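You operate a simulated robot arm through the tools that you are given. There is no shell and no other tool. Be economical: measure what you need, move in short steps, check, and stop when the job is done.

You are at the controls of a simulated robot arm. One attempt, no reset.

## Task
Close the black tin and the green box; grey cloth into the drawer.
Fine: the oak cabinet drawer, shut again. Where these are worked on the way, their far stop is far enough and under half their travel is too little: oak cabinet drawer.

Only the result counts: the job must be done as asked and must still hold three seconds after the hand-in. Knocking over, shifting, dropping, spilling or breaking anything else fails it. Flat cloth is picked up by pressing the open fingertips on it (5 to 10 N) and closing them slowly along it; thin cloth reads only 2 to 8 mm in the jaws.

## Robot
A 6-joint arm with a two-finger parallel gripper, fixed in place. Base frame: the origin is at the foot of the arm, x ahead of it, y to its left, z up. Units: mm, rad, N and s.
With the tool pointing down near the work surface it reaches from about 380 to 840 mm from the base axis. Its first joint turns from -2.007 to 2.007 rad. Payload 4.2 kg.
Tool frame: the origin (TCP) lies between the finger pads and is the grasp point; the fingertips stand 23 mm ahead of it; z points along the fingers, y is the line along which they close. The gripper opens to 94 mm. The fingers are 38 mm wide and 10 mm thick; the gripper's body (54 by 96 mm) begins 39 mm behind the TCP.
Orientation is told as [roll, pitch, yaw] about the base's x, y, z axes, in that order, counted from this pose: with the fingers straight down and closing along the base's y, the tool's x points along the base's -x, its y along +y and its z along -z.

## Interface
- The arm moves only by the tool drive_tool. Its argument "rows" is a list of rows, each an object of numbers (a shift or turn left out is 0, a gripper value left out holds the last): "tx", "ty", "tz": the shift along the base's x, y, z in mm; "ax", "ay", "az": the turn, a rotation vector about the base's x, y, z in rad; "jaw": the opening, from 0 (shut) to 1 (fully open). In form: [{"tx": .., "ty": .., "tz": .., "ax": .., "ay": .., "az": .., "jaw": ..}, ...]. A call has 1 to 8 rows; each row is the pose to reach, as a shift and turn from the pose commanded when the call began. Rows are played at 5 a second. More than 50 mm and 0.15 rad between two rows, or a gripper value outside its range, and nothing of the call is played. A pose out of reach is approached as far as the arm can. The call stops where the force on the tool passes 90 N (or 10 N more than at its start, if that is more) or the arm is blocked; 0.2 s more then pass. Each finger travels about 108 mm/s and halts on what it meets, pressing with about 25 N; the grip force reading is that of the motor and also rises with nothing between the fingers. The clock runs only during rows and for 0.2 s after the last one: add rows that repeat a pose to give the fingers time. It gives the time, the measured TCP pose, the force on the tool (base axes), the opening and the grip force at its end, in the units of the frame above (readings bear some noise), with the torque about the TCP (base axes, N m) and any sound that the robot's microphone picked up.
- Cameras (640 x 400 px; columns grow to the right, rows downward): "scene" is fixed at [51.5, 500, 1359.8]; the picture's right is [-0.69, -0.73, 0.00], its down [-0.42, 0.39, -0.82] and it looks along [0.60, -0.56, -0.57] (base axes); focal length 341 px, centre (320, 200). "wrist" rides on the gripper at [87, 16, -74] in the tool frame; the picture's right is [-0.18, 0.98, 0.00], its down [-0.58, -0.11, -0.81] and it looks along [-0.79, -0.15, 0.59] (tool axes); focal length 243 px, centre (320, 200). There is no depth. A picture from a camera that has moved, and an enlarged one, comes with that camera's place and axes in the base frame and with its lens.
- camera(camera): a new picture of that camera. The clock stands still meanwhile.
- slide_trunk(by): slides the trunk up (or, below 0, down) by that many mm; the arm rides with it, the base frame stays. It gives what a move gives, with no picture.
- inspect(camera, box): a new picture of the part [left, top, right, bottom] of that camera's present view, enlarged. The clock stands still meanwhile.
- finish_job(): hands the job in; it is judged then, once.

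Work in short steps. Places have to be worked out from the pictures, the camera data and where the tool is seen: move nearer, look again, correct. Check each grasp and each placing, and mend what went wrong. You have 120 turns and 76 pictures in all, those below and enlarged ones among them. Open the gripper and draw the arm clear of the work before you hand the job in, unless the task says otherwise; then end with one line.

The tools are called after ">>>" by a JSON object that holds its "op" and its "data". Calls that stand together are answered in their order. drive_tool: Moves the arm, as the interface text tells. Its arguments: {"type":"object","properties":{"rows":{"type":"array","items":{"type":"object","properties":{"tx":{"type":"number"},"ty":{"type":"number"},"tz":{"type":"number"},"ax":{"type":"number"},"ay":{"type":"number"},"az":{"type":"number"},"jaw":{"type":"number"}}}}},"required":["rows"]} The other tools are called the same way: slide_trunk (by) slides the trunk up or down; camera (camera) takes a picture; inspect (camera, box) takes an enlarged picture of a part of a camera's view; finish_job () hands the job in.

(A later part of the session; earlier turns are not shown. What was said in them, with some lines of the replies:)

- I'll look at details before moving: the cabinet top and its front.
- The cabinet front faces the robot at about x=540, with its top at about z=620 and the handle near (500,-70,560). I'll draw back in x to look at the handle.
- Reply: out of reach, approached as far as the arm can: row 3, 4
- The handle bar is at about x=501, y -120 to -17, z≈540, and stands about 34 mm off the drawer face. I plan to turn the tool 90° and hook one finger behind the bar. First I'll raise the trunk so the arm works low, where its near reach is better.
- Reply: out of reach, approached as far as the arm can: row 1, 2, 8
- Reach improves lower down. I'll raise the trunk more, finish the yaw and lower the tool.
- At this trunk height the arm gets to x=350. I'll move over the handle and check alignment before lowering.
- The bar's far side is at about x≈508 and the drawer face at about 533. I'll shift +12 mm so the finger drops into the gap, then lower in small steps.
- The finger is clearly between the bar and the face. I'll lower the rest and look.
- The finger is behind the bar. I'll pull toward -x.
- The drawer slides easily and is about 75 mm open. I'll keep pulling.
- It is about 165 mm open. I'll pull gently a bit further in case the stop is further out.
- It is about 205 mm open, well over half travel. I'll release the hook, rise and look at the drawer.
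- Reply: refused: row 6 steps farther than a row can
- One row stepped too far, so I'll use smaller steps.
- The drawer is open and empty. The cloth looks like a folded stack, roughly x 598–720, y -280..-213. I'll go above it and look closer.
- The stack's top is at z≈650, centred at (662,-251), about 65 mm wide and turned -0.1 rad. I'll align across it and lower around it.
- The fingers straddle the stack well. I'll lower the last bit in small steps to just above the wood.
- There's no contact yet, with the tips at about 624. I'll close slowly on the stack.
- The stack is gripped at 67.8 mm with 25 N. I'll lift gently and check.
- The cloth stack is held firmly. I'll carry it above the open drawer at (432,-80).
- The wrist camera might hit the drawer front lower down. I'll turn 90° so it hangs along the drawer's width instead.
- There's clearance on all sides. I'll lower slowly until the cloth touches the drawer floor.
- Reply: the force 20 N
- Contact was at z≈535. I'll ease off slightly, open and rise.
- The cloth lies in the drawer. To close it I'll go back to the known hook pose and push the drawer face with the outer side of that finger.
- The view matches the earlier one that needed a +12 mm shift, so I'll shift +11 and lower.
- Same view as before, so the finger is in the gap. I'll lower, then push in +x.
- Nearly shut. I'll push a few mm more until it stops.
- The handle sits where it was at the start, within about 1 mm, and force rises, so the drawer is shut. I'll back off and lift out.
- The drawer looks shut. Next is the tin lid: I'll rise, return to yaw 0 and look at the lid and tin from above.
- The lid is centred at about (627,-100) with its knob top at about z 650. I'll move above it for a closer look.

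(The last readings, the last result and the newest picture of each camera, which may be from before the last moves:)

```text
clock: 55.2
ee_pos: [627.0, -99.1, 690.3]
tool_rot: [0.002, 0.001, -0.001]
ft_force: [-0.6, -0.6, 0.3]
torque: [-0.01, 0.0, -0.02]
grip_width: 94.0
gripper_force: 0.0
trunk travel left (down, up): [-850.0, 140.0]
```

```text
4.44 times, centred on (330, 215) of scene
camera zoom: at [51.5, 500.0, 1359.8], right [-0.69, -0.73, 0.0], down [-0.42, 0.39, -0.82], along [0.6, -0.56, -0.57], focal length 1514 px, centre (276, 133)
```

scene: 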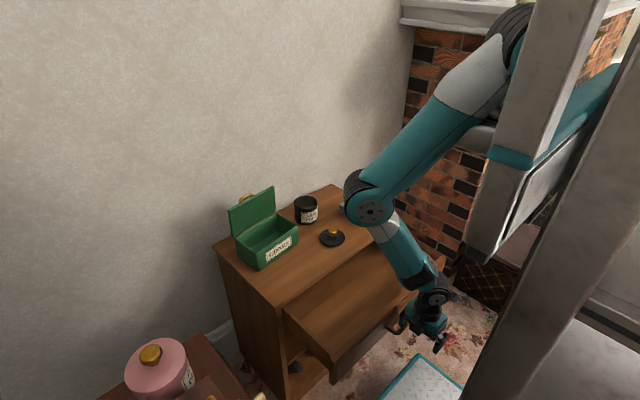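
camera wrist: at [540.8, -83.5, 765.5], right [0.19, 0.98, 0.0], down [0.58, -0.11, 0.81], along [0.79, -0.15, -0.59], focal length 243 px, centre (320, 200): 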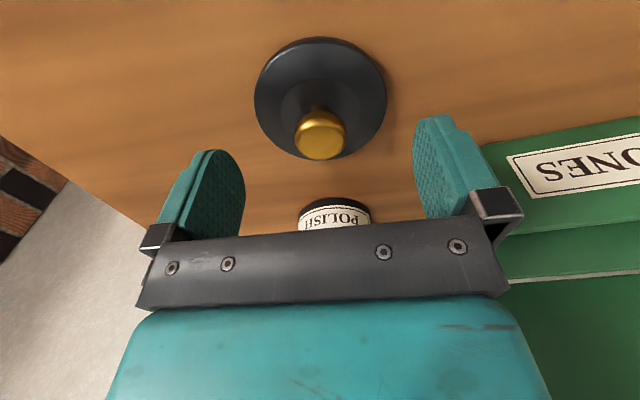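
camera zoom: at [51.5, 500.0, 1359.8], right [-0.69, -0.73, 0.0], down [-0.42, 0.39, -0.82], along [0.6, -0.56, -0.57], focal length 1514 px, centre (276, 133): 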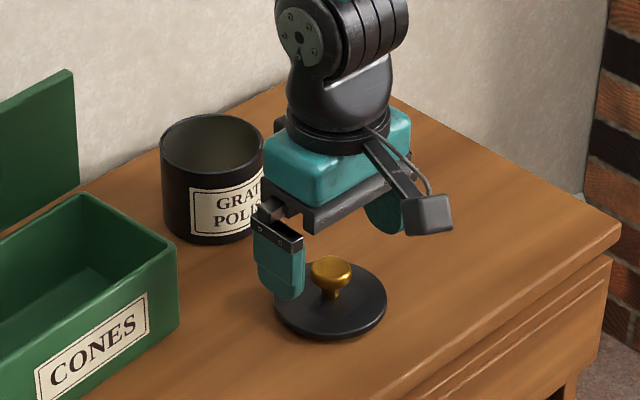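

The knob is centred at about (627,-100). I'll lower so the fingertips flank the knob but stay above the disc.

>>> {"op": "drive_tool", "data": {"rows": [{"tz": -12}, {"tz": -24}, {"tz": -28}, {"tz": -28}]}}

>>> {"op": "camera", "data": {"camera": "wrist"}}

>>> {"op": "inspect", "data": {"camera": "scene", "box": [270, 170, 390, 260]}}

```text
clock: 56.2
ee_pos: [626.6, -99.3, 662.3]
tool_rot: [0.003, 0.002, -0.003]
ft_force: [0.5, 0.1, -0.1]
torque: [0.04, 0.01, 0.02]
grip_width: 94.1
gripper_force: 0.1
trunk travel left (down, up): [-850.0, 140.0]
```

```text
38 pictures are left
camera wrist: at [540.4, -83.4, 737.3], right [0.19, 0.98, 0.0], down [0.58, -0.11, 0.81], along [0.79, -0.15, -0.59], focal length 243 px, centre (320, 200)
```

wrist: 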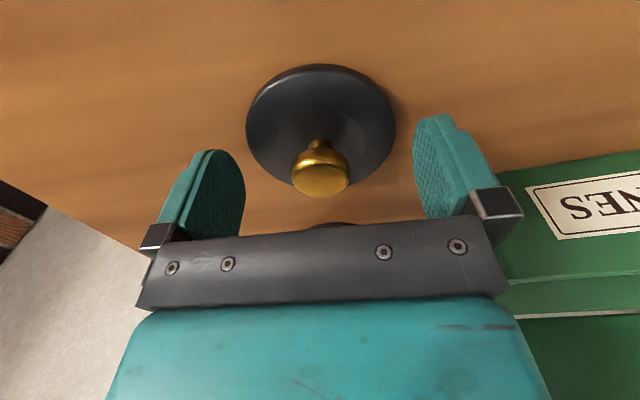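

```text
4.44 times, centred on (330, 215) of scene
camera zoom: at [51.5, 500.0, 1359.8], right [-0.69, -0.73, 0.0], down [-0.42, 0.39, -0.82], along [0.6, -0.56, -0.57], focal length 1514 px, centre (276, 133)
```

zoom: 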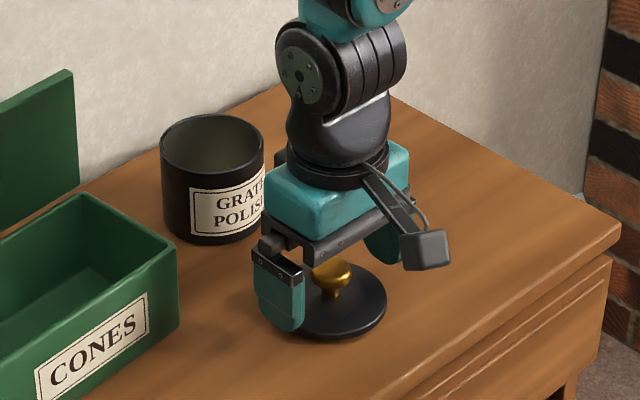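

The knob cap lies between the tips and the TCP. I'll close on it.

>>> {"op": "drive_tool", "data": {"rows": [{"tz": -2, "jaw": 0.7}, {"tz": -2, "jaw": 0.45}, {"tz": -2, "jaw": 0.3}, {"tz": -2, "jaw": 0.2}, {"tz": -2, "jaw": 0.1}, {"tz": -2, "jaw": 0.1}]}}

>>> {"op": "camera", "data": {"camera": "wrist"}}

```text
clock: 57.6
ee_pos: [626.1, -100.2, 659.6]
tool_rot: [0.002, 0.001, -0.002]
ft_force: [-0.4, 0.7, -0.2]
torque: [0.03, -0.01, 0.01]
grip_width: 28.6
gripper_force: 24.7
trunk travel left (down, up): [-850.0, 140.0]
```

```text
36 pictures are left
camera wrist: at [540.5, -83.7, 735.3], right [0.19, 0.98, 0.0], down [0.58, -0.11, 0.81], along [0.79, -0.15, -0.59], focal length 243 px, centre (320, 200)
```

wrist: 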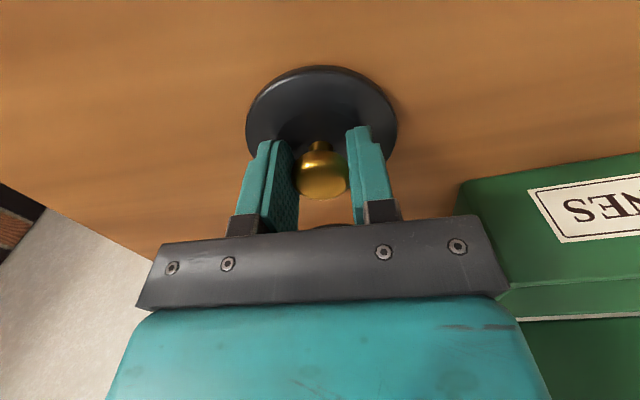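

The knob is held (28.6 mm). I'll lift and move halfway toward the tin, whose rim I judge to be at (770,-104,688), then measure it.

>>> {"op": "drive_tool", "data": {"rows": [{"tz": 15}, {"tz": 45}, {"tz": 85}, {"tz": 120}, {"tz": 120}]}}

>>> {"op": "camera", "data": {"camera": "wrist"}}

>>> {"op": "inspect", "data": {"camera": "scene", "box": [260, 160, 380, 250]}}

```text
clock: 58.8
ee_pos: [628.0, -101.2, 780.7]
tool_rot: [0.0, 0.003, -0.001]
ft_force: [0.4, 0.6, -0.3]
torque: [-0.01, 0.03, 0.01]
grip_width: 28.7
gripper_force: 25.2
trunk travel left (down, up): [-850.0, 140.0]
```

```text
35 pictures are left
camera wrist: at [541.8, -85.1, 855.5], right [0.19, 0.98, 0.0], down [0.58, -0.11, 0.81], along [0.79, -0.15, -0.59], focal length 243 px, centre (320, 200)
```

wrist: 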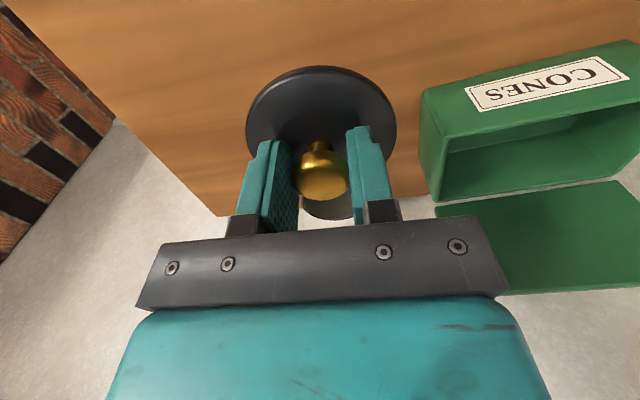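

```text
4.44 times, centred on (320, 205) of scene
camera zoom: at [51.5, 500.0, 1359.8], right [-0.69, -0.73, 0.0], down [-0.42, 0.39, -0.82], along [0.6, -0.56, -0.57], focal length 1514 px, centre (320, 178)
```

zoom: 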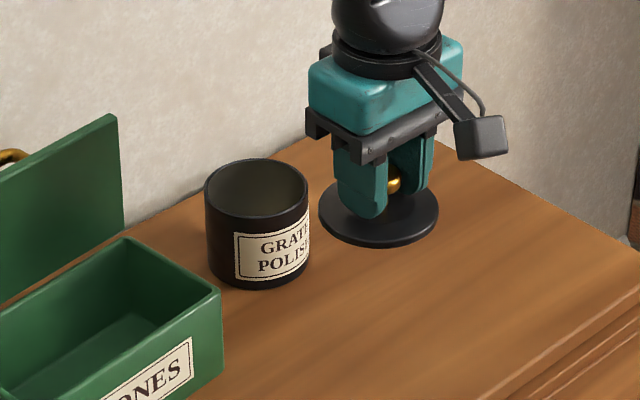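

The tin hides behind the lid, so I'll shift sideways for a clear wrist view of it.

>>> {"op": "drive_tool", "data": {"rows": [{"ty": -40, "tx": 15}, {"ty": -80, "tx": 30}, {"ty": -100, "tx": 40}, {"ty": -100, "tx": 40}, {"ty": -100, "tx": 40}]}}

>>> {"op": "inspect", "data": {"camera": "wrist", "box": [380, 60, 600, 260]}}

```text
clock: 60.0
ee_pos: [667.7, -201.8, 779.7]
tool_rot: [0.001, 0.002, -0.002]
ft_force: [-0.7, 0.5, -0.3]
torque: [0.02, 0.0, 0.02]
grip_width: 28.7
gripper_force: 24.7
trunk travel left (down, up): [-850.0, 140.0]
```

```text
2.00 times, centred on (490, 160) of wrist
camera zoom: at [581.4, -184.8, 854.1], right [0.19, 0.98, 0.0], down [0.58, -0.11, 0.81], along [0.79, -0.15, -0.59], focal length 485 px, centre (-20, 280)
```

zoom: 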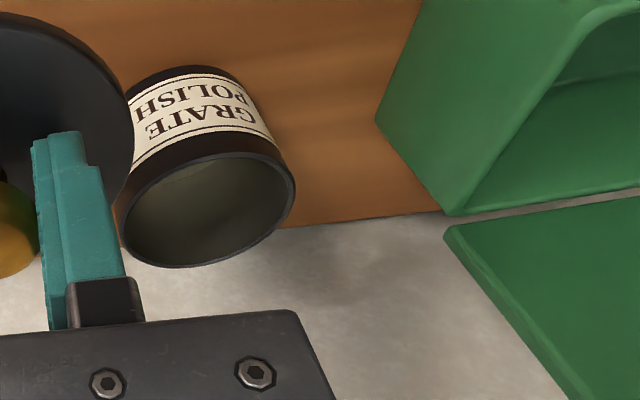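

The tin rim centre works out to about (767,-110,688). I'll move over it at a safe height and check alignment from the scene.

>>> {"op": "drive_tool", "data": {"rows": [{"tx": 30, "ty": 25}, {"tx": 60, "ty": 55}, {"tx": 90, "ty": 85}, {"tx": 99, "ty": 92}, {"tx": 99, "ty": 92, "tz": -20}, {"tx": 99, "ty": 92, "tz": -36}, {"tx": 99, "ty": 92, "tz": -36}]}}

>>> {"op": "inspect", "data": {"camera": "scene", "box": [270, 170, 350, 230]}}

>>> {"op": "camera", "data": {"camera": "wrist"}}

```text
clock: 61.6
ee_pos: [766.9, -108.9, 743.3]
tool_rot: [0.001, 0.001, -0.002]
ft_force: [0.0, -0.1, -0.1]
torque: [0.01, 0.02, -0.04]
grip_width: 28.9
gripper_force: 25.2
trunk travel left (down, up): [-850.0, 140.0]
```

```text
6.67 times, centred on (310, 200) of scene
camera zoom: at [51.5, 500.0, 1359.8], right [-0.69, -0.73, 0.0], down [-0.42, 0.39, -0.82], along [0.6, -0.56, -0.57], focal length 2271 px, centre (387, 200)
```

zoom: 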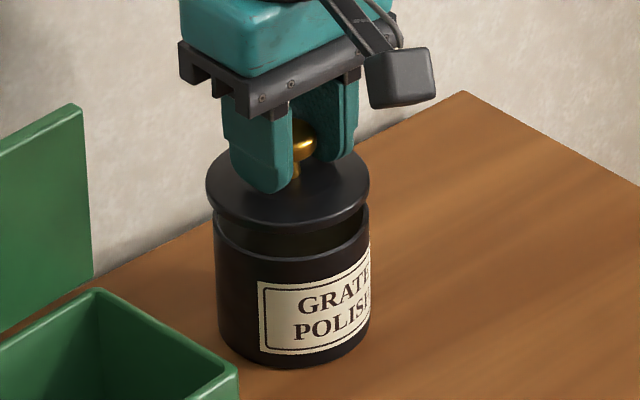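

```text
31 pictures are left
camera wrist: at [680.3, -92.4, 818.5], right [0.19, 0.98, 0.0], down [0.58, -0.11, 0.81], along [0.79, -0.15, -0.59], focal length 243 px, centre (320, 200)
```

wrist: 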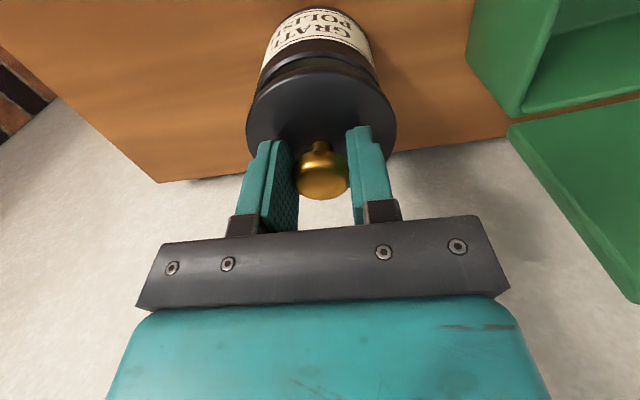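

Lid and tin line up in y, but the lid looks about 4 mm too far in +x. I'll correct by -4 mm and lower partway.

>>> {"op": "drive_tool", "data": {"rows": [{"tx": -4}, {"tx": -4, "tz": -5}, {"tx": -4, "tz": -9}, {"tx": -4, "tz": -9}]}}

>>> {"op": "inspect", "data": {"camera": "scene", "box": [270, 170, 350, 230]}}

>>> {"op": "inspect", "data": {"camera": "wrist", "box": [220, 0, 420, 150]}}

```text
clock: 62.6
ee_pos: [762.4, -108.2, 733.8]
tool_rot: [0.002, 0.0, -0.001]
ft_force: [0.4, -0.7, -1.2]
torque: [0.0, 0.0, 0.0]
grip_width: 28.4
gripper_force: 24.8
trunk travel left (down, up): [-850.0, 140.0]
```

```text
6.67 times, centred on (310, 200) of scene
camera zoom: at [51.5, 500.0, 1359.8], right [-0.69, -0.73, 0.0], down [-0.42, 0.39, -0.82], along [0.6, -0.56, -0.57], focal length 2271 px, centre (387, 200)
```

zoom: 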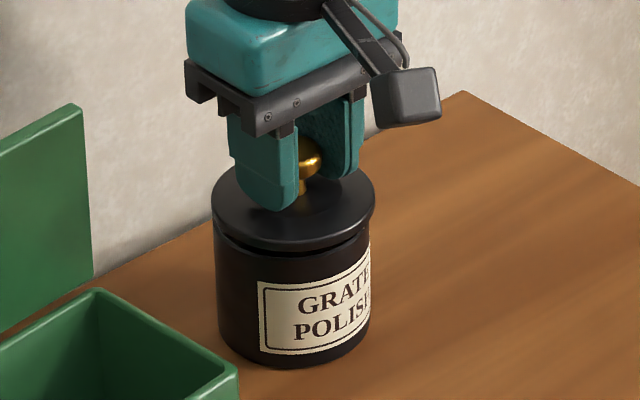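

```text
2.67 times, centred on (320, 75) of wrist
camera zoom: at [676.2, -92.2, 810.0], right [0.19, 0.98, 0.0], down [0.58, -0.11, 0.81], along [0.79, -0.15, -0.59], focal length 647 px, centre (320, 533)
```

zoom: 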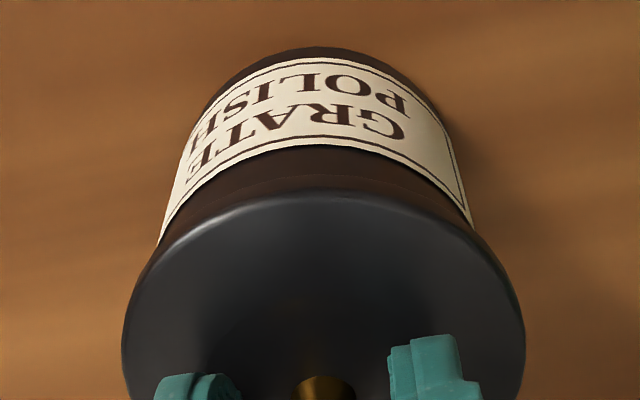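

Aligned within about 2 mm. After a small trim (+1,-1.5) I'll lower to contact.

>>> {"op": "drive_tool", "data": {"rows": [{"tx": 1, "ty": -1.5}, {"tx": 1, "ty": -1.5, "tz": -3}, {"tx": 1, "ty": -1.5, "tz": -6}, {"tx": 1, "ty": -1.5, "tz": -8}]}}

>>> {"op": "inspect", "data": {"camera": "scene", "box": [270, 170, 350, 230]}}

```text
clock: 63.6
ee_pos: [762.4, -108.8, 727.2]
tool_rot: [0.001, 0.002, -0.002]
ft_force: [-0.8, 0.4, -0.3]
torque: [0.01, 0.03, 0.0]
grip_width: 28.9
gripper_force: 24.4
trunk travel left (down, up): [-850.0, 140.0]
```

```text
6.67 times, centred on (310, 200) of scene
camera zoom: at [51.5, 500.0, 1359.8], right [-0.69, -0.73, 0.0], down [-0.42, 0.39, -0.82], along [0.6, -0.56, -0.57], focal length 2271 px, centre (387, 200)
```

zoom: 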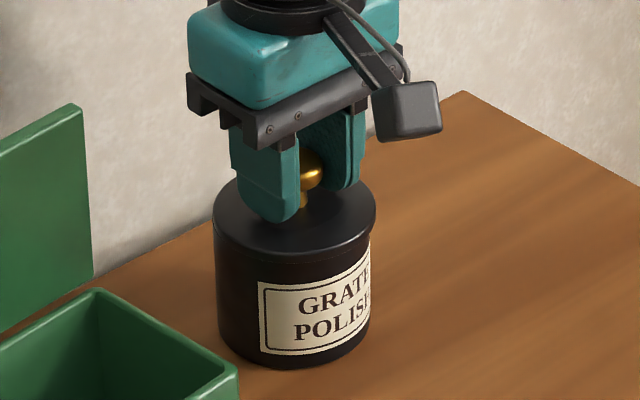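

No contact force yet, and the lid is nearly on the rim. I'll continue in 1–2 mm steps.

>>> {"op": "drive_tool", "data": {"rows": [{"tz": -2}, {"tz": -3}, {"tz": -4}, {"tz": -5}, {"tz": -5}]}}

>>> {"op": "inspect", "data": {"camera": "scene", "box": [270, 170, 350, 230]}}

```text
clock: 64.8
ee_pos: [763.1, -109.6, 724.4]
tool_rot: [-0.001, -0.001, -0.002]
ft_force: [-7.7, -1.6, 27.2]
torque: [-0.14, -0.03, 0.0]
grip_width: 28.7
gripper_force: 24.2
trunk travel left (down, up): [-850.0, 140.0]
```

```text
6.67 times, centred on (310, 200) of scene
camera zoom: at [51.5, 500.0, 1359.8], right [-0.69, -0.73, 0.0], down [-0.42, 0.39, -0.82], along [0.6, -0.56, -0.57], focal length 2271 px, centre (387, 200)
```

zoom: 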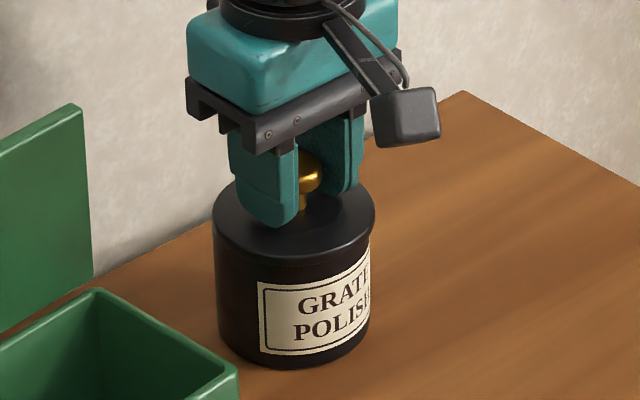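

Contact is 27 N with a sideways -7.7 N in x, so the lid is slightly too far +x. I'll ease up, shift -1.5 mm and press again.

>>> {"op": "drive_tool", "data": {"rows": [{"tz": 3.5}, {"tz": 3.5, "tx": -1.5, "ty": -0.3}, {"tz": 1, "tx": -1.5, "ty": -0.3}, {"tz": 0, "tx": -1.5, "ty": -0.3}, {"tz": -1, "tx": -1.5, "ty": -0.3}, {"tz": -1, "tx": -1.5, "ty": -0.3}]}}

```text
clock: 66.2
ee_pos: [761.7, -109.4, 724.1]
tool_rot: [0.001, -0.002, 0.001]
ft_force: [-4.3, 6.0, 27.2]
torque: [0.19, -0.07, 0.05]
grip_width: 28.5
gripper_force: 24.8
trunk travel left (down, up): [-850.0, 140.0]
```

I'll look closely at the seam.

>>> {"op": "inspect", "data": {"camera": "scene", "box": [290, 188, 330, 218]}}

>>> {"op": "inspect", "data": {"camera": "wrist", "box": [220, 0, 420, 150]}}

```text
13.33 times, centred on (310, 203) of scene
camera zoom: at [51.5, 500.0, 1359.8], right [-0.69, -0.73, 0.0], down [-0.42, 0.39, -0.82], along [0.6, -0.56, -0.57], focal length 4543 px, centre (453, 160)
```

zoom: 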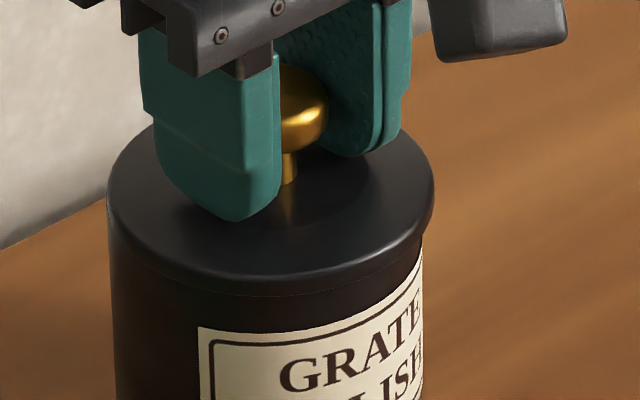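

```text
2.67 times, centred on (320, 75) of wrist
camera zoom: at [675.3, -92.6, 798.3], right [0.18, 0.98, 0.0], down [0.58, -0.11, 0.81], along [0.79, -0.15, -0.59], focal length 647 px, centre (320, 533)
```

zoom: 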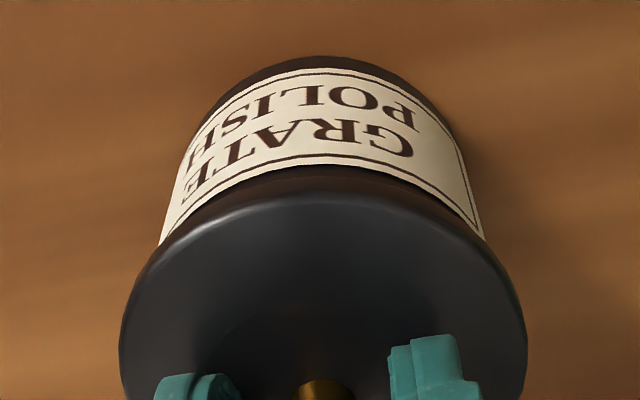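

The lid appears seated, with a slight sideways load of (-4,+6) N. I'll relieve that with a small +y nudge and press once more, to see if it drops further.

>>> {"op": "drive_tool", "data": {"rows": [{"tz": 2}, {"tz": 2, "ty": 1, "tx": -0.5}, {"tz": 0, "ty": 1, "tx": -0.5}, {"tz": -1, "ty": 1, "tx": -0.5}, {"tz": -2, "ty": 1, "tx": -0.5}, {"tz": -2, "ty": 1, "tx": -0.5}]}}

```text
clock: 67.6
ee_pos: [761.5, -108.9, 721.8]
tool_rot: [0.0, -0.001, -0.002]
ft_force: [2.5, -5.5, 28.3]
torque: [-0.18, -0.14, -0.02]
grip_width: 28.7
gripper_force: 25.2
trunk travel left (down, up): [-850.0, 140.0]
```

It dropped about 2 mm, so a plug is entering. I'll trim slightly and press again.

>>> {"op": "drive_tool", "data": {"rows": [{"tz": 1, "ty": -0.4}, {"tz": 0, "ty": -0.4, "tx": 0.2}, {"tz": -2, "ty": -0.4, "tx": 0.2}, {"tz": -3, "ty": -0.4, "tx": 0.2}, {"tz": -3, "ty": -0.4, "tx": 0.2}]}}

>>> {"op": "inspect", "data": {"camera": "scene", "box": [290, 188, 330, 218]}}

```text
clock: 68.8
ee_pos: [762.1, -109.3, 720.7]
tool_rot: [0.002, -0.003, -0.003]
ft_force: [-9.2, -4.0, 54.0]
torque: [-0.18, 0.47, -0.04]
grip_width: 28.7
gripper_force: 25.1
trunk travel left (down, up): [-850.0, 140.0]
```

```text
13.33 times, centred on (310, 203) of scene
camera zoom: at [51.5, 500.0, 1359.8], right [-0.69, -0.73, 0.0], down [-0.42, 0.39, -0.82], along [0.6, -0.56, -0.57], focal length 4543 px, centre (453, 160)
```

zoom: 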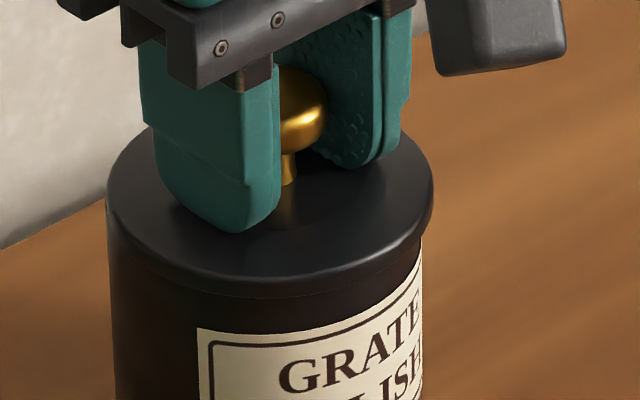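

The knob and lid didn't move while the fingers slid down the knob, and no gap shows at the rim, so the lid looks seated. I'll unload, open and rise to check it.

>>> {"op": "drive_tool", "data": {"rows": [{"tz": 3.5}, {"tz": 3.5, "jaw": 0.4}, {"tz": 3.5, "jaw": 0.6}, {"tz": 3.5, "jaw": 0.7}, {"tz": 20, "jaw": 0.7}, {"tz": 60, "jaw": 0.7}, {"tz": 60, "jaw": 0.7}]}}

>>> {"op": "inspect", "data": {"camera": "scene", "box": [290, 188, 330, 218]}}

>>> {"op": "camera", "data": {"camera": "wrist"}}

```text
clock: 70.4
ee_pos: [759.8, -109.4, 774.3]
tool_rot: [0.003, 0.003, -0.002]
ft_force: [1.6, -0.2, 0.1]
torque: [-0.02, 0.01, -0.01]
grip_width: 65.7
gripper_force: 0.0
trunk travel left (down, up): [-850.0, 140.0]
heard: snap
```

```text
13.33 times, centred on (310, 203) of scene
camera zoom: at [51.5, 500.0, 1359.8], right [-0.69, -0.73, 0.0], down [-0.42, 0.39, -0.82], along [0.6, -0.56, -0.57], focal length 4543 px, centre (453, 160)
```

zoom: 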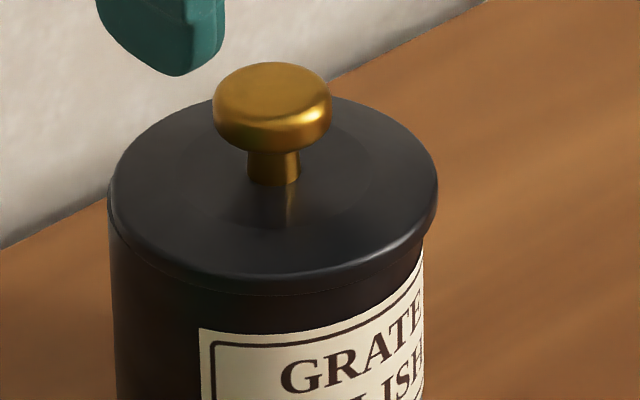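

```text
22 pictures are left
camera wrist: at [673.9, -93.2, 850.9], right [0.19, 0.98, 0.0], down [0.58, -0.11, 0.8], along [0.79, -0.15, -0.59], focal length 243 px, centre (320, 200)
```

wrist: 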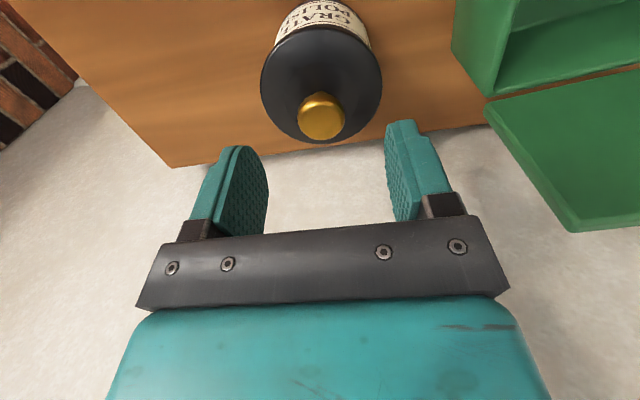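

A snap was heard, and I can't tell whether it clicked on or off. I'll press the knob from above with closed fingers to make sure it is on.

>>> {"op": "drive_tool", "data": {"rows": [{"jaw": 0.3, "tx": 1}, {"jaw": 0.0, "tx": 1}, {"jaw": 0.0, "tx": 1}, {"tx": 1, "tz": -10}, {"tx": 1, "tz": -18}, {"tx": 1, "tz": -22}, {"tx": 1, "tz": -26}]}}

```text
clock: 72.0
ee_pos: [760.5, -109.2, 750.5]
tool_rot: [0.001, 0.002, -0.002]
ft_force: [-0.6, -0.1, 0.5]
torque: [0.02, 0.02, -0.01]
grip_width: 0.0
gripper_force: 24.5
trunk travel left (down, up): [-850.0, 140.0]
```

>>> {"op": "drive_tool", "data": {"rows": [{"tz": -2}, {"tz": -4}, {"tz": -6}, {"tz": -8}, {"tz": -9}, {"tz": -10}]}}

```text
clock: 73.4
ee_pos: [762.0, -108.7, 746.5]
tool_rot: [-0.001, -0.007, -0.002]
ft_force: [-21.2, -3.4, 69.1]
torque: [-0.08, 1.06, 0.02]
grip_width: 0.4
gripper_force: 25.3
trunk travel left (down, up): [-850.0, 140.0]
```

69 N with no movement and no new snap. I'll rise and look closely at the lid.

>>> {"op": "drive_tool", "data": {"rows": [{"tz": 12}, {"tz": 40}, {"tz": 70}, {"tz": 70}]}}

>>> {"op": "inspect", "data": {"camera": "scene", "box": [290, 188, 330, 218]}}

```text
clock: 74.4
ee_pos: [761.3, -109.4, 808.6]
tool_rot: [0.002, 0.001, -0.002]
ft_force: [0.2, -1.1, 0.2]
torque: [0.03, -0.02, 0.04]
grip_width: 0.0
gripper_force: 24.8
trunk travel left (down, up): [-850.0, 140.0]
```

```text
13.33 times, centred on (310, 203) of scene
camera zoom: at [51.5, 500.0, 1359.8], right [-0.69, -0.73, 0.0], down [-0.42, 0.39, -0.82], along [0.6, -0.56, -0.57], focal length 4543 px, centre (453, 160)
```

zoom: 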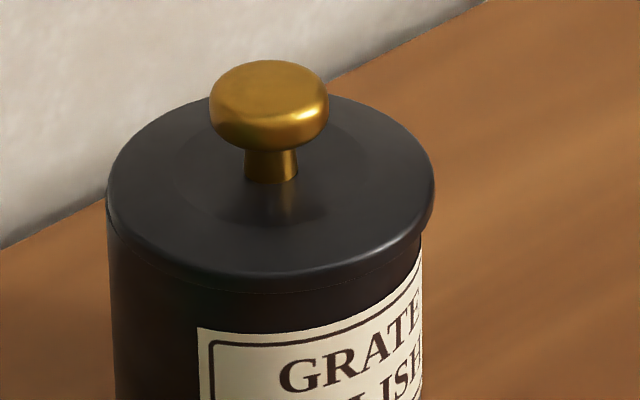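

The lid and tin moved together slightly, which suggests they're joined. I'll use the wrist camera from a low side view to check the seam.

>>> {"op": "drive_tool", "data": {"rows": [{"tx": -20, "ty": -35}, {"tx": -40, "ty": -70}, {"tx": -60, "ty": -105}, {"tx": -75, "ty": -131}, {"tx": -75, "ty": -131, "tz": -45}, {"tx": -75, "ty": -131, "tz": -90}, {"tx": -75, "ty": -131, "tz": -130}, {"tx": -75, "ty": -131, "tz": -148}]}}

>>> {"op": "inspect", "data": {"camera": "wrist", "box": [480, 180, 640, 380]}}

```text
clock: 76.2
ee_pos: [687.5, -240.0, 663.6]
tool_rot: [0.0, 0.002, -0.003]
ft_force: [-0.6, 0.5, -1.0]
torque: [0.03, 0.01, 0.02]
grip_width: 0.0
gripper_force: 24.6
trunk travel left (down, up): [-850.0, 140.0]
```

```text
2.00 times, centred on (560, 280) of wrist
camera zoom: at [602.6, -223.2, 738.2], right [0.19, 0.98, 0.0], down [0.58, -0.11, 0.81], along [0.79, -0.15, -0.59], focal length 485 px, centre (-160, 40)
```

zoom: 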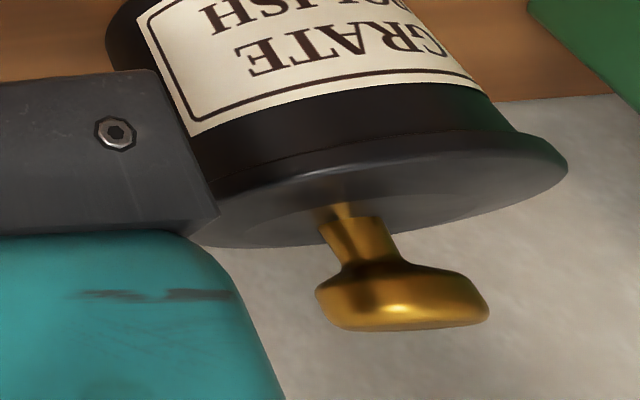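

>>> {"op": "inspect", "data": {"camera": "wrist", "box": [525, 200, 635, 280]}}

```text
5.00 times, centred on (580, 240) of wrist
camera zoom: at [602.6, -223.2, 738.2], right [0.19, 0.98, 0.0], down [0.58, -0.11, 0.81], along [0.79, -0.15, -0.59], focal length 1213 px, centre (-980, 0)
```

zoom: 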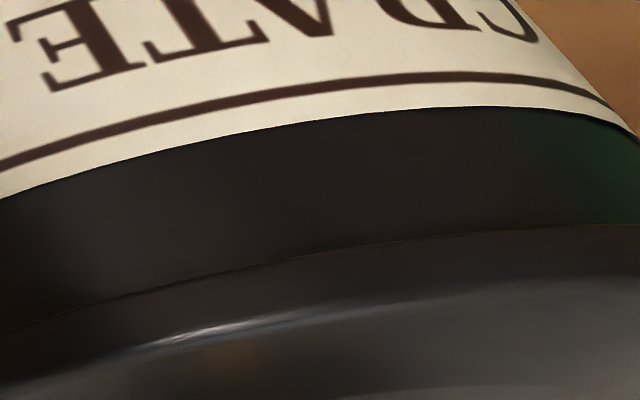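

The seam is flush with no gap, so the tin is closed. Next the green box: I'll rise and get a better view of its lid.

>>> {"op": "drive_tool", "data": {"rows": [{"tz": 50}, {"tz": 100}, {"tz": 150}, {"tz": 195, "ty": 15}, {"tz": 195, "ty": 60}, {"tz": 195, "ty": 105}, {"tz": 195, "ty": 150}, {"tz": 195, "ty": 195, "tx": 10}]}}

>>> {"op": "camera", "data": {"camera": "wrist"}}

>>> {"op": "inspect", "data": {"camera": "scene", "box": [215, 170, 335, 280]}}

```text
clock: 78.0
ee_pos: [696.6, -45.9, 857.1]
tool_rot: [0.002, 0.001, -0.001]
ft_force: [-0.1, -0.2, -0.4]
torque: [0.02, 0.0, 0.02]
grip_width: 0.0
gripper_force: 25.6
trunk travel left (down, up): [-850.0, 140.0]
```

```text
18 pictures are left
camera wrist: at [611.0, -30.5, 932.0], right [0.19, 0.98, 0.0], down [0.58, -0.11, 0.81], along [0.79, -0.15, -0.59], focal length 243 px, centre (320, 200)
```

wrist: 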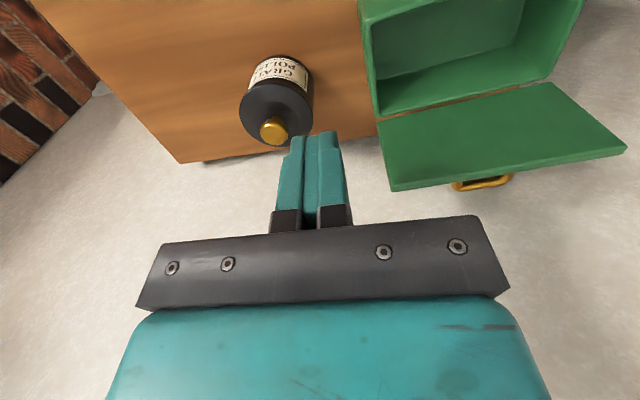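

```text
3.64 times, centred on (275, 225) of scene
camera zoom: at [51.5, 500.0, 1359.8], right [-0.69, -0.73, 0.0], down [-0.42, 0.39, -0.82], along [0.6, -0.56, -0.57], focal length 1239 px, centre (484, 109)
```

zoom: 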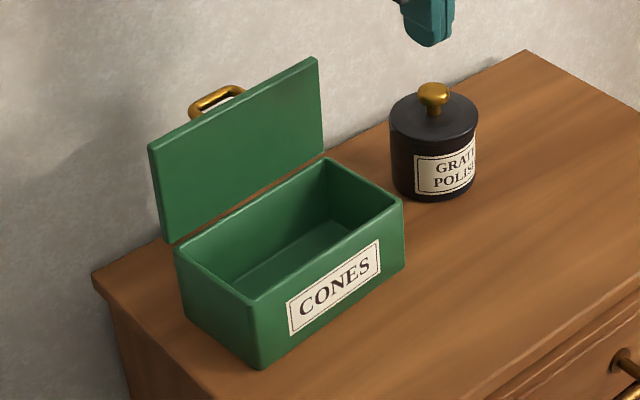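

The lid's top edge runs from (792,2) to (776,169) at z≈795, nearly vertical. I'll straddle it from above near its -y end with the jaws across x, then draw it forward.

>>> {"op": "drive_tool", "data": {"rows": [{"tz": 15, "az": 0.14, "jaw": 0.6}, {"tz": 15, "az": 0.28, "tx": 10, "ty": 10}, {"tz": 15, "az": 0.42, "tx": 20, "ty": 20}, {"tz": 15, "az": 0.56, "tx": 35, "ty": 30}, {"tz": 15, "az": 0.7, "tx": 50, "ty": 40}, {"tz": 15, "az": 0.84, "tx": 65, "ty": 55}, {"tz": 15, "az": 0.98, "tx": 80, "ty": 65}, {"tz": 15, "az": 1.12, "tx": 92, "ty": 76}]}}

>>> {"op": "drive_tool", "data": {"rows": [{"az": 0.14}, {"az": 0.28}, {"az": 0.42}, {"az": 0.55}, {"az": 0.55}]}}

>>> {"op": "camera", "data": {"camera": "wrist"}}

>>> {"op": "inspect", "data": {"camera": "scene", "box": [215, 150, 335, 260]}}

```text
clock: 79.8
ee_pos: [789.6, 30.0, 871.7]
tool_rot: [0.001, 0.001, 1.123]
ft_force: [0.2, -0.9, -0.2]
torque: [-0.01, 0.0, -0.03]
grip_width: 56.3
gripper_force: 0.0
trunk travel left (down, up): [-850.0, 140.0]
```

```text
clock: 81.0
ee_pos: [787.9, 31.3, 871.7]
tool_rot: [0.002, 0.001, 1.67]
ft_force: [0.3, 0.5, -0.1]
torque: [0.0, 0.04, 0.02]
grip_width: 56.4
gripper_force: 0.0
trunk travel left (down, up): [-850.0, 140.0]
```

```text
16 pictures are left
camera wrist: at [782.0, -56.4, 947.4], right [-1.0, 0.09, 0.0], down [0.05, 0.59, 0.81], along [0.07, 0.8, -0.59], focal length 243 px, centre (320, 200)
```

wrist: 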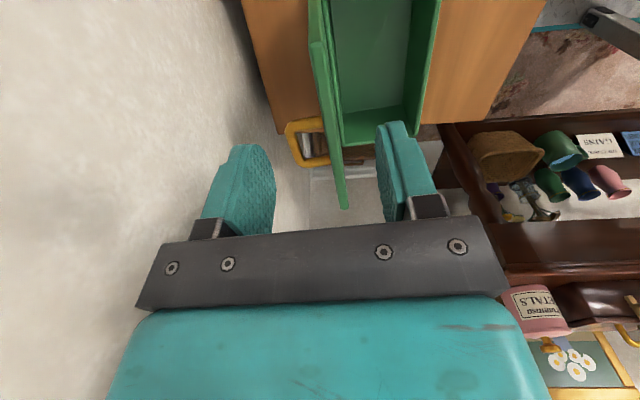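

```text
3.64 times, centred on (275, 205) of scene
camera zoom: at [51.5, 500.0, 1359.8], right [-0.69, -0.73, 0.0], down [-0.42, 0.39, -0.82], along [0.6, -0.56, -0.57], focal length 1239 px, centre (484, 182)
```

zoom: 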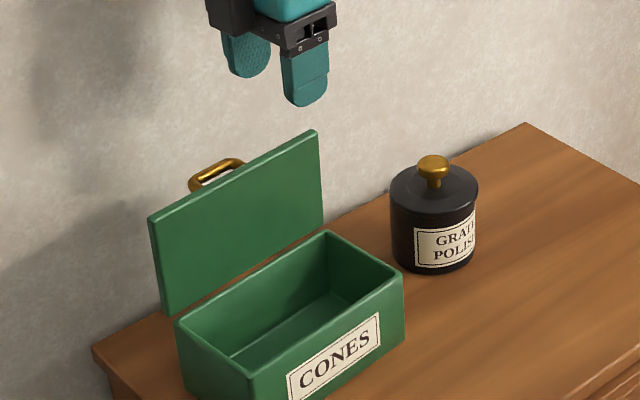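

The lid edge lies between the fingers. I'll lower to straddle it.

>>> {"op": "drive_tool", "data": {"rows": [{"tz": -30}, {"tz": -50}, {"tz": -65}, {"tz": -75}, {"tz": -75}]}}

>>> {"op": "camera", "data": {"camera": "wrist"}}

```text
clock: 82.2
ee_pos: [790.2, 31.1, 797.0]
tool_rot: [0.0, 0.002, 1.67]
ft_force: [-0.5, 0.3, 0.3]
torque: [-0.01, -0.05, 0.01]
grip_width: 56.2
gripper_force: 0.1
trunk travel left (down, up): [-850.0, 140.0]
```

```text
14 pictures are left
camera wrist: at [782.6, -57.0, 871.6], right [-1.0, 0.09, 0.0], down [0.05, 0.59, 0.81], along [0.07, 0.8, -0.59], focal length 243 px, centre (320, 200)
```

wrist: 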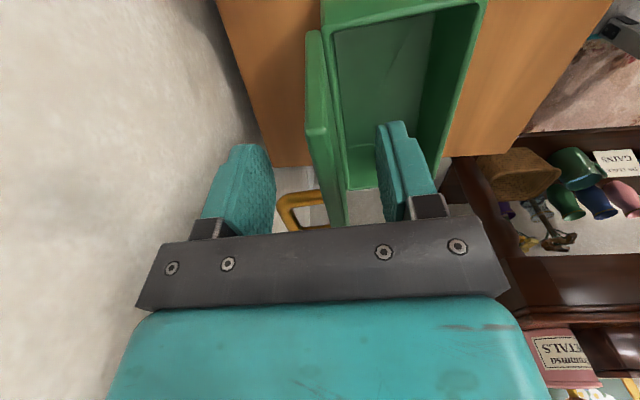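

Straddled. I'll draw the lid forward slowly in -x.

>>> {"op": "drive_tool", "data": {"rows": [{"tx": -10, "ty": -1}, {"tx": -20, "ty": -2}, {"tx": -28, "ty": -3}, {"tx": -36, "ty": -3.5}, {"tx": -44, "ty": -4}, {"tx": -50, "ty": -5}, {"tx": -50, "ty": -5}]}}

>>> {"op": "inspect", "data": {"camera": "scene", "box": [215, 150, 335, 260]}}

```text
clock: 83.8
ee_pos: [739.4, 26.2, 798.4]
tool_rot: [0.001, 0.003, 1.667]
ft_force: [0.2, 0.0, 0.7]
torque: [0.04, 0.01, 0.03]
grip_width: 56.7
gripper_force: 0.0
trunk travel left (down, up): [-850.0, 140.0]
```

```text
3.64 times, centred on (275, 205) of scene
camera zoom: at [51.5, 500.0, 1359.8], right [-0.69, -0.73, 0.0], down [-0.42, 0.39, -0.82], along [0.6, -0.56, -0.57], focal length 1239 px, centre (484, 182)
```

zoom: 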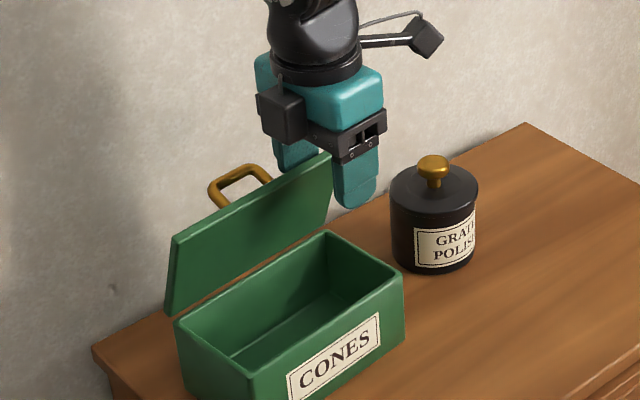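

The lid follows and leans forward. I'll continue along its arc.

>>> {"op": "drive_tool", "data": {"rows": [{"tx": -8, "tz": -5}, {"tx": -14, "tz": -12}, {"tx": -20, "tz": -20}, {"tx": -26, "tz": -26}, {"tx": -34, "tz": -28}, {"tx": -40, "tz": -28}, {"tx": -40, "tz": -28}]}}

>>> {"op": "inspect", "data": {"camera": "scene", "box": [215, 150, 335, 260]}}

```text
clock: 85.4
ee_pos: [697.8, 26.1, 768.6]
tool_rot: [0.001, 0.002, 1.669]
ft_force: [-0.4, 0.7, 0.8]
torque: [-0.01, 0.04, -0.03]
grip_width: 56.6
gripper_force: 0.1
trunk travel left (down, up): [-850.0, 140.0]
```

```text
3.64 times, centred on (275, 205) of scene
camera zoom: at [51.5, 500.0, 1359.8], right [-0.69, -0.73, 0.0], down [-0.42, 0.39, -0.82], along [0.6, -0.56, -0.57], focal length 1239 px, centre (484, 182)
```

zoom: 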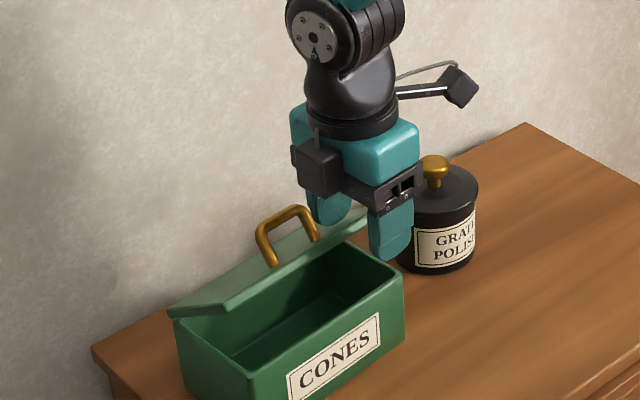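

The lid rests partly closed on hinge friction. I'll rise, close the fingers and press it down from above near its front edge.

>>> {"op": "drive_tool", "data": {"rows": [{"tz": 30}, {"tz": 60}, {"tz": 60, "jaw": 0.2}, {"tz": 60, "jaw": 0}, {"tz": 60, "jaw": 0, "tx": 12}, {"tz": 30, "tx": 12}, {"tz": 10, "tx": 12}]}}

>>> {"op": "drive_tool", "data": {"rows": [{"tz": -8}, {"tz": -16}, {"tz": -24}, {"tz": -32}, {"tz": -40}, {"tz": -46}, {"tz": -50}]}}

>>> {"op": "inspect", "data": {"camera": "scene", "box": [215, 170, 335, 280]}}

```text
clock: 87.0
ee_pos: [710.0, 25.6, 779.9]
tool_rot: [0.0, 0.002, 1.668]
ft_force: [0.4, 0.0, -0.5]
torque: [-0.03, 0.01, 0.02]
grip_width: 0.0
gripper_force: 24.4
trunk travel left (down, up): [-850.0, 140.0]
```

```text
clock: 88.6
ee_pos: [711.5, 26.5, 729.6]
tool_rot: [0.001, 0.002, 1.669]
ft_force: [-1.1, -0.1, 0.6]
torque: [0.03, 0.03, 0.0]
grip_width: 0.0
gripper_force: 24.8
trunk travel left (down, up): [-850.0, 140.0]
```

```text
3.64 times, centred on (275, 225) of scene
camera zoom: at [51.5, 500.0, 1359.8], right [-0.69, -0.73, 0.0], down [-0.42, 0.39, -0.82], along [0.6, -0.56, -0.57], focal length 1239 px, centre (484, 109)
```

zoom: 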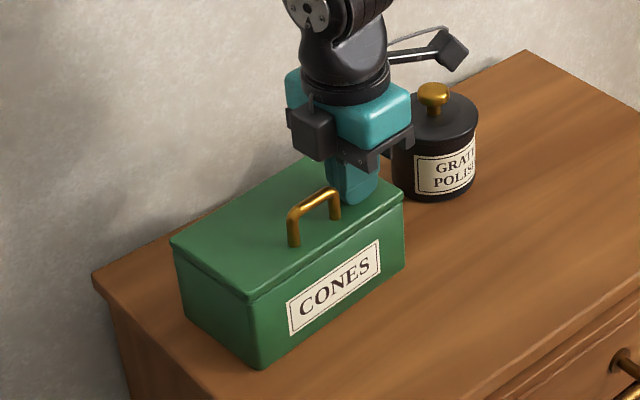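

The lid is down. I'll press a little further to be sure it's fully shut.

>>> {"op": "drive_tool", "data": {"rows": [{"tz": -3}, {"tz": -6}, {"tz": -9}, {"tz": -11}, {"tz": -11}]}}

```text
clock: 89.5
ee_pos: [714.4, 27.1, 729.0]
tool_rot: [-0.005, 0.002, 1.669]
ft_force: [-13.6, -5.5, 37.2]
torque: [-0.23, 0.47, 0.03]
grip_width: 0.0
gripper_force: 24.8
trunk travel left (down, up): [-850.0, 140.0]
stopped in row 4: the force on the tool passed its limit at 94 N (the readings are from after the stop); the commanded pose is now the measured one
```

It's firmly shut. I'll rise clear and check everything.

>>> {"op": "drive_tool", "data": {"rows": [{"tz": 25}, {"tz": 70}, {"tz": 115}, {"tz": 150, "tx": -30}, {"tz": 160, "tx": -70, "ty": -20}, {"tz": 160, "tx": -110, "ty": -40, "jaw": 1}, {"tz": 160, "tx": -150, "ty": -60, "jaw": 1}, {"tz": 160, "tx": -150, "ty": -90, "jaw": 1}]}}

>>> {"op": "inspect", "data": {"camera": "scene", "box": [200, 170, 420, 310]}}

>>> {"op": "inspect", "data": {"camera": "scene", "box": [200, 260, 420, 400]}}

```text
clock: 91.3
ee_pos: [560.4, -64.7, 880.6]
tool_rot: [0.001, 0.002, 1.67]
ft_force: [-0.1, 0.6, -0.6]
torque: [-0.02, -0.01, 0.01]
grip_width: 94.1
gripper_force: 0.2
trunk travel left (down, up): [-850.0, 140.0]
```

```text
2.86 times, centred on (310, 240) of scene
camera zoom: at [51.5, 500.0, 1359.8], right [-0.69, -0.73, 0.0], down [-0.42, 0.39, -0.82], along [0.6, -0.56, -0.57], focal length 973 px, centre (349, 86)
```

zoom: 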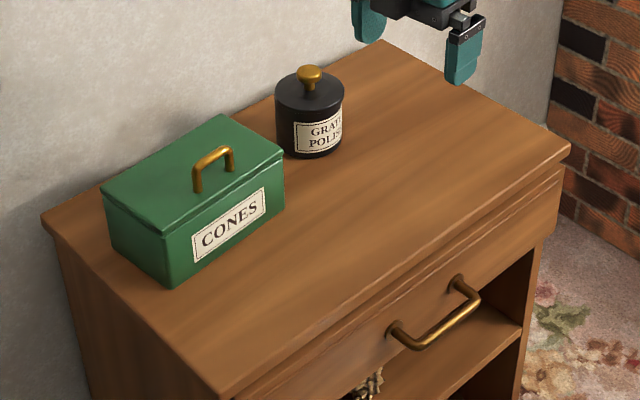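

```text
2.86 times, centred on (310, 330) of scene
camera zoom: at [51.5, 500.0, 1359.8], right [-0.69, -0.73, 0.0], down [-0.42, 0.39, -0.82], along [0.6, -0.56, -0.57], focal length 973 px, centre (349, -171)
```

zoom: 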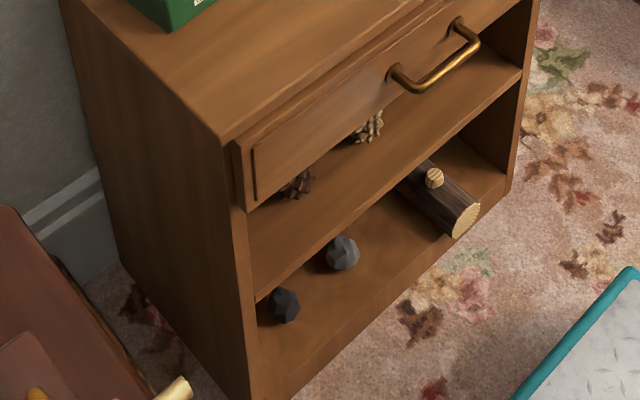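

All three are done as far as the pictures show: the tin lid is flush, the box is shut, the drawer matches its starting look with the cloth inside, and nothing else has moved. The gripper is open and clear, so I'm handing in.

>>> {"op": "finish_job", "data": {}}

```text
The job is handed in.
```

The black tin and the green box are closed, and the grey cloth is in the oak cabinet drawer, which is shut again. I heard one snap as I let go of the tin lid and couldn't tell what caused it. I pressed the lid down again and it looked flush, but I did not try pulling it to test it.
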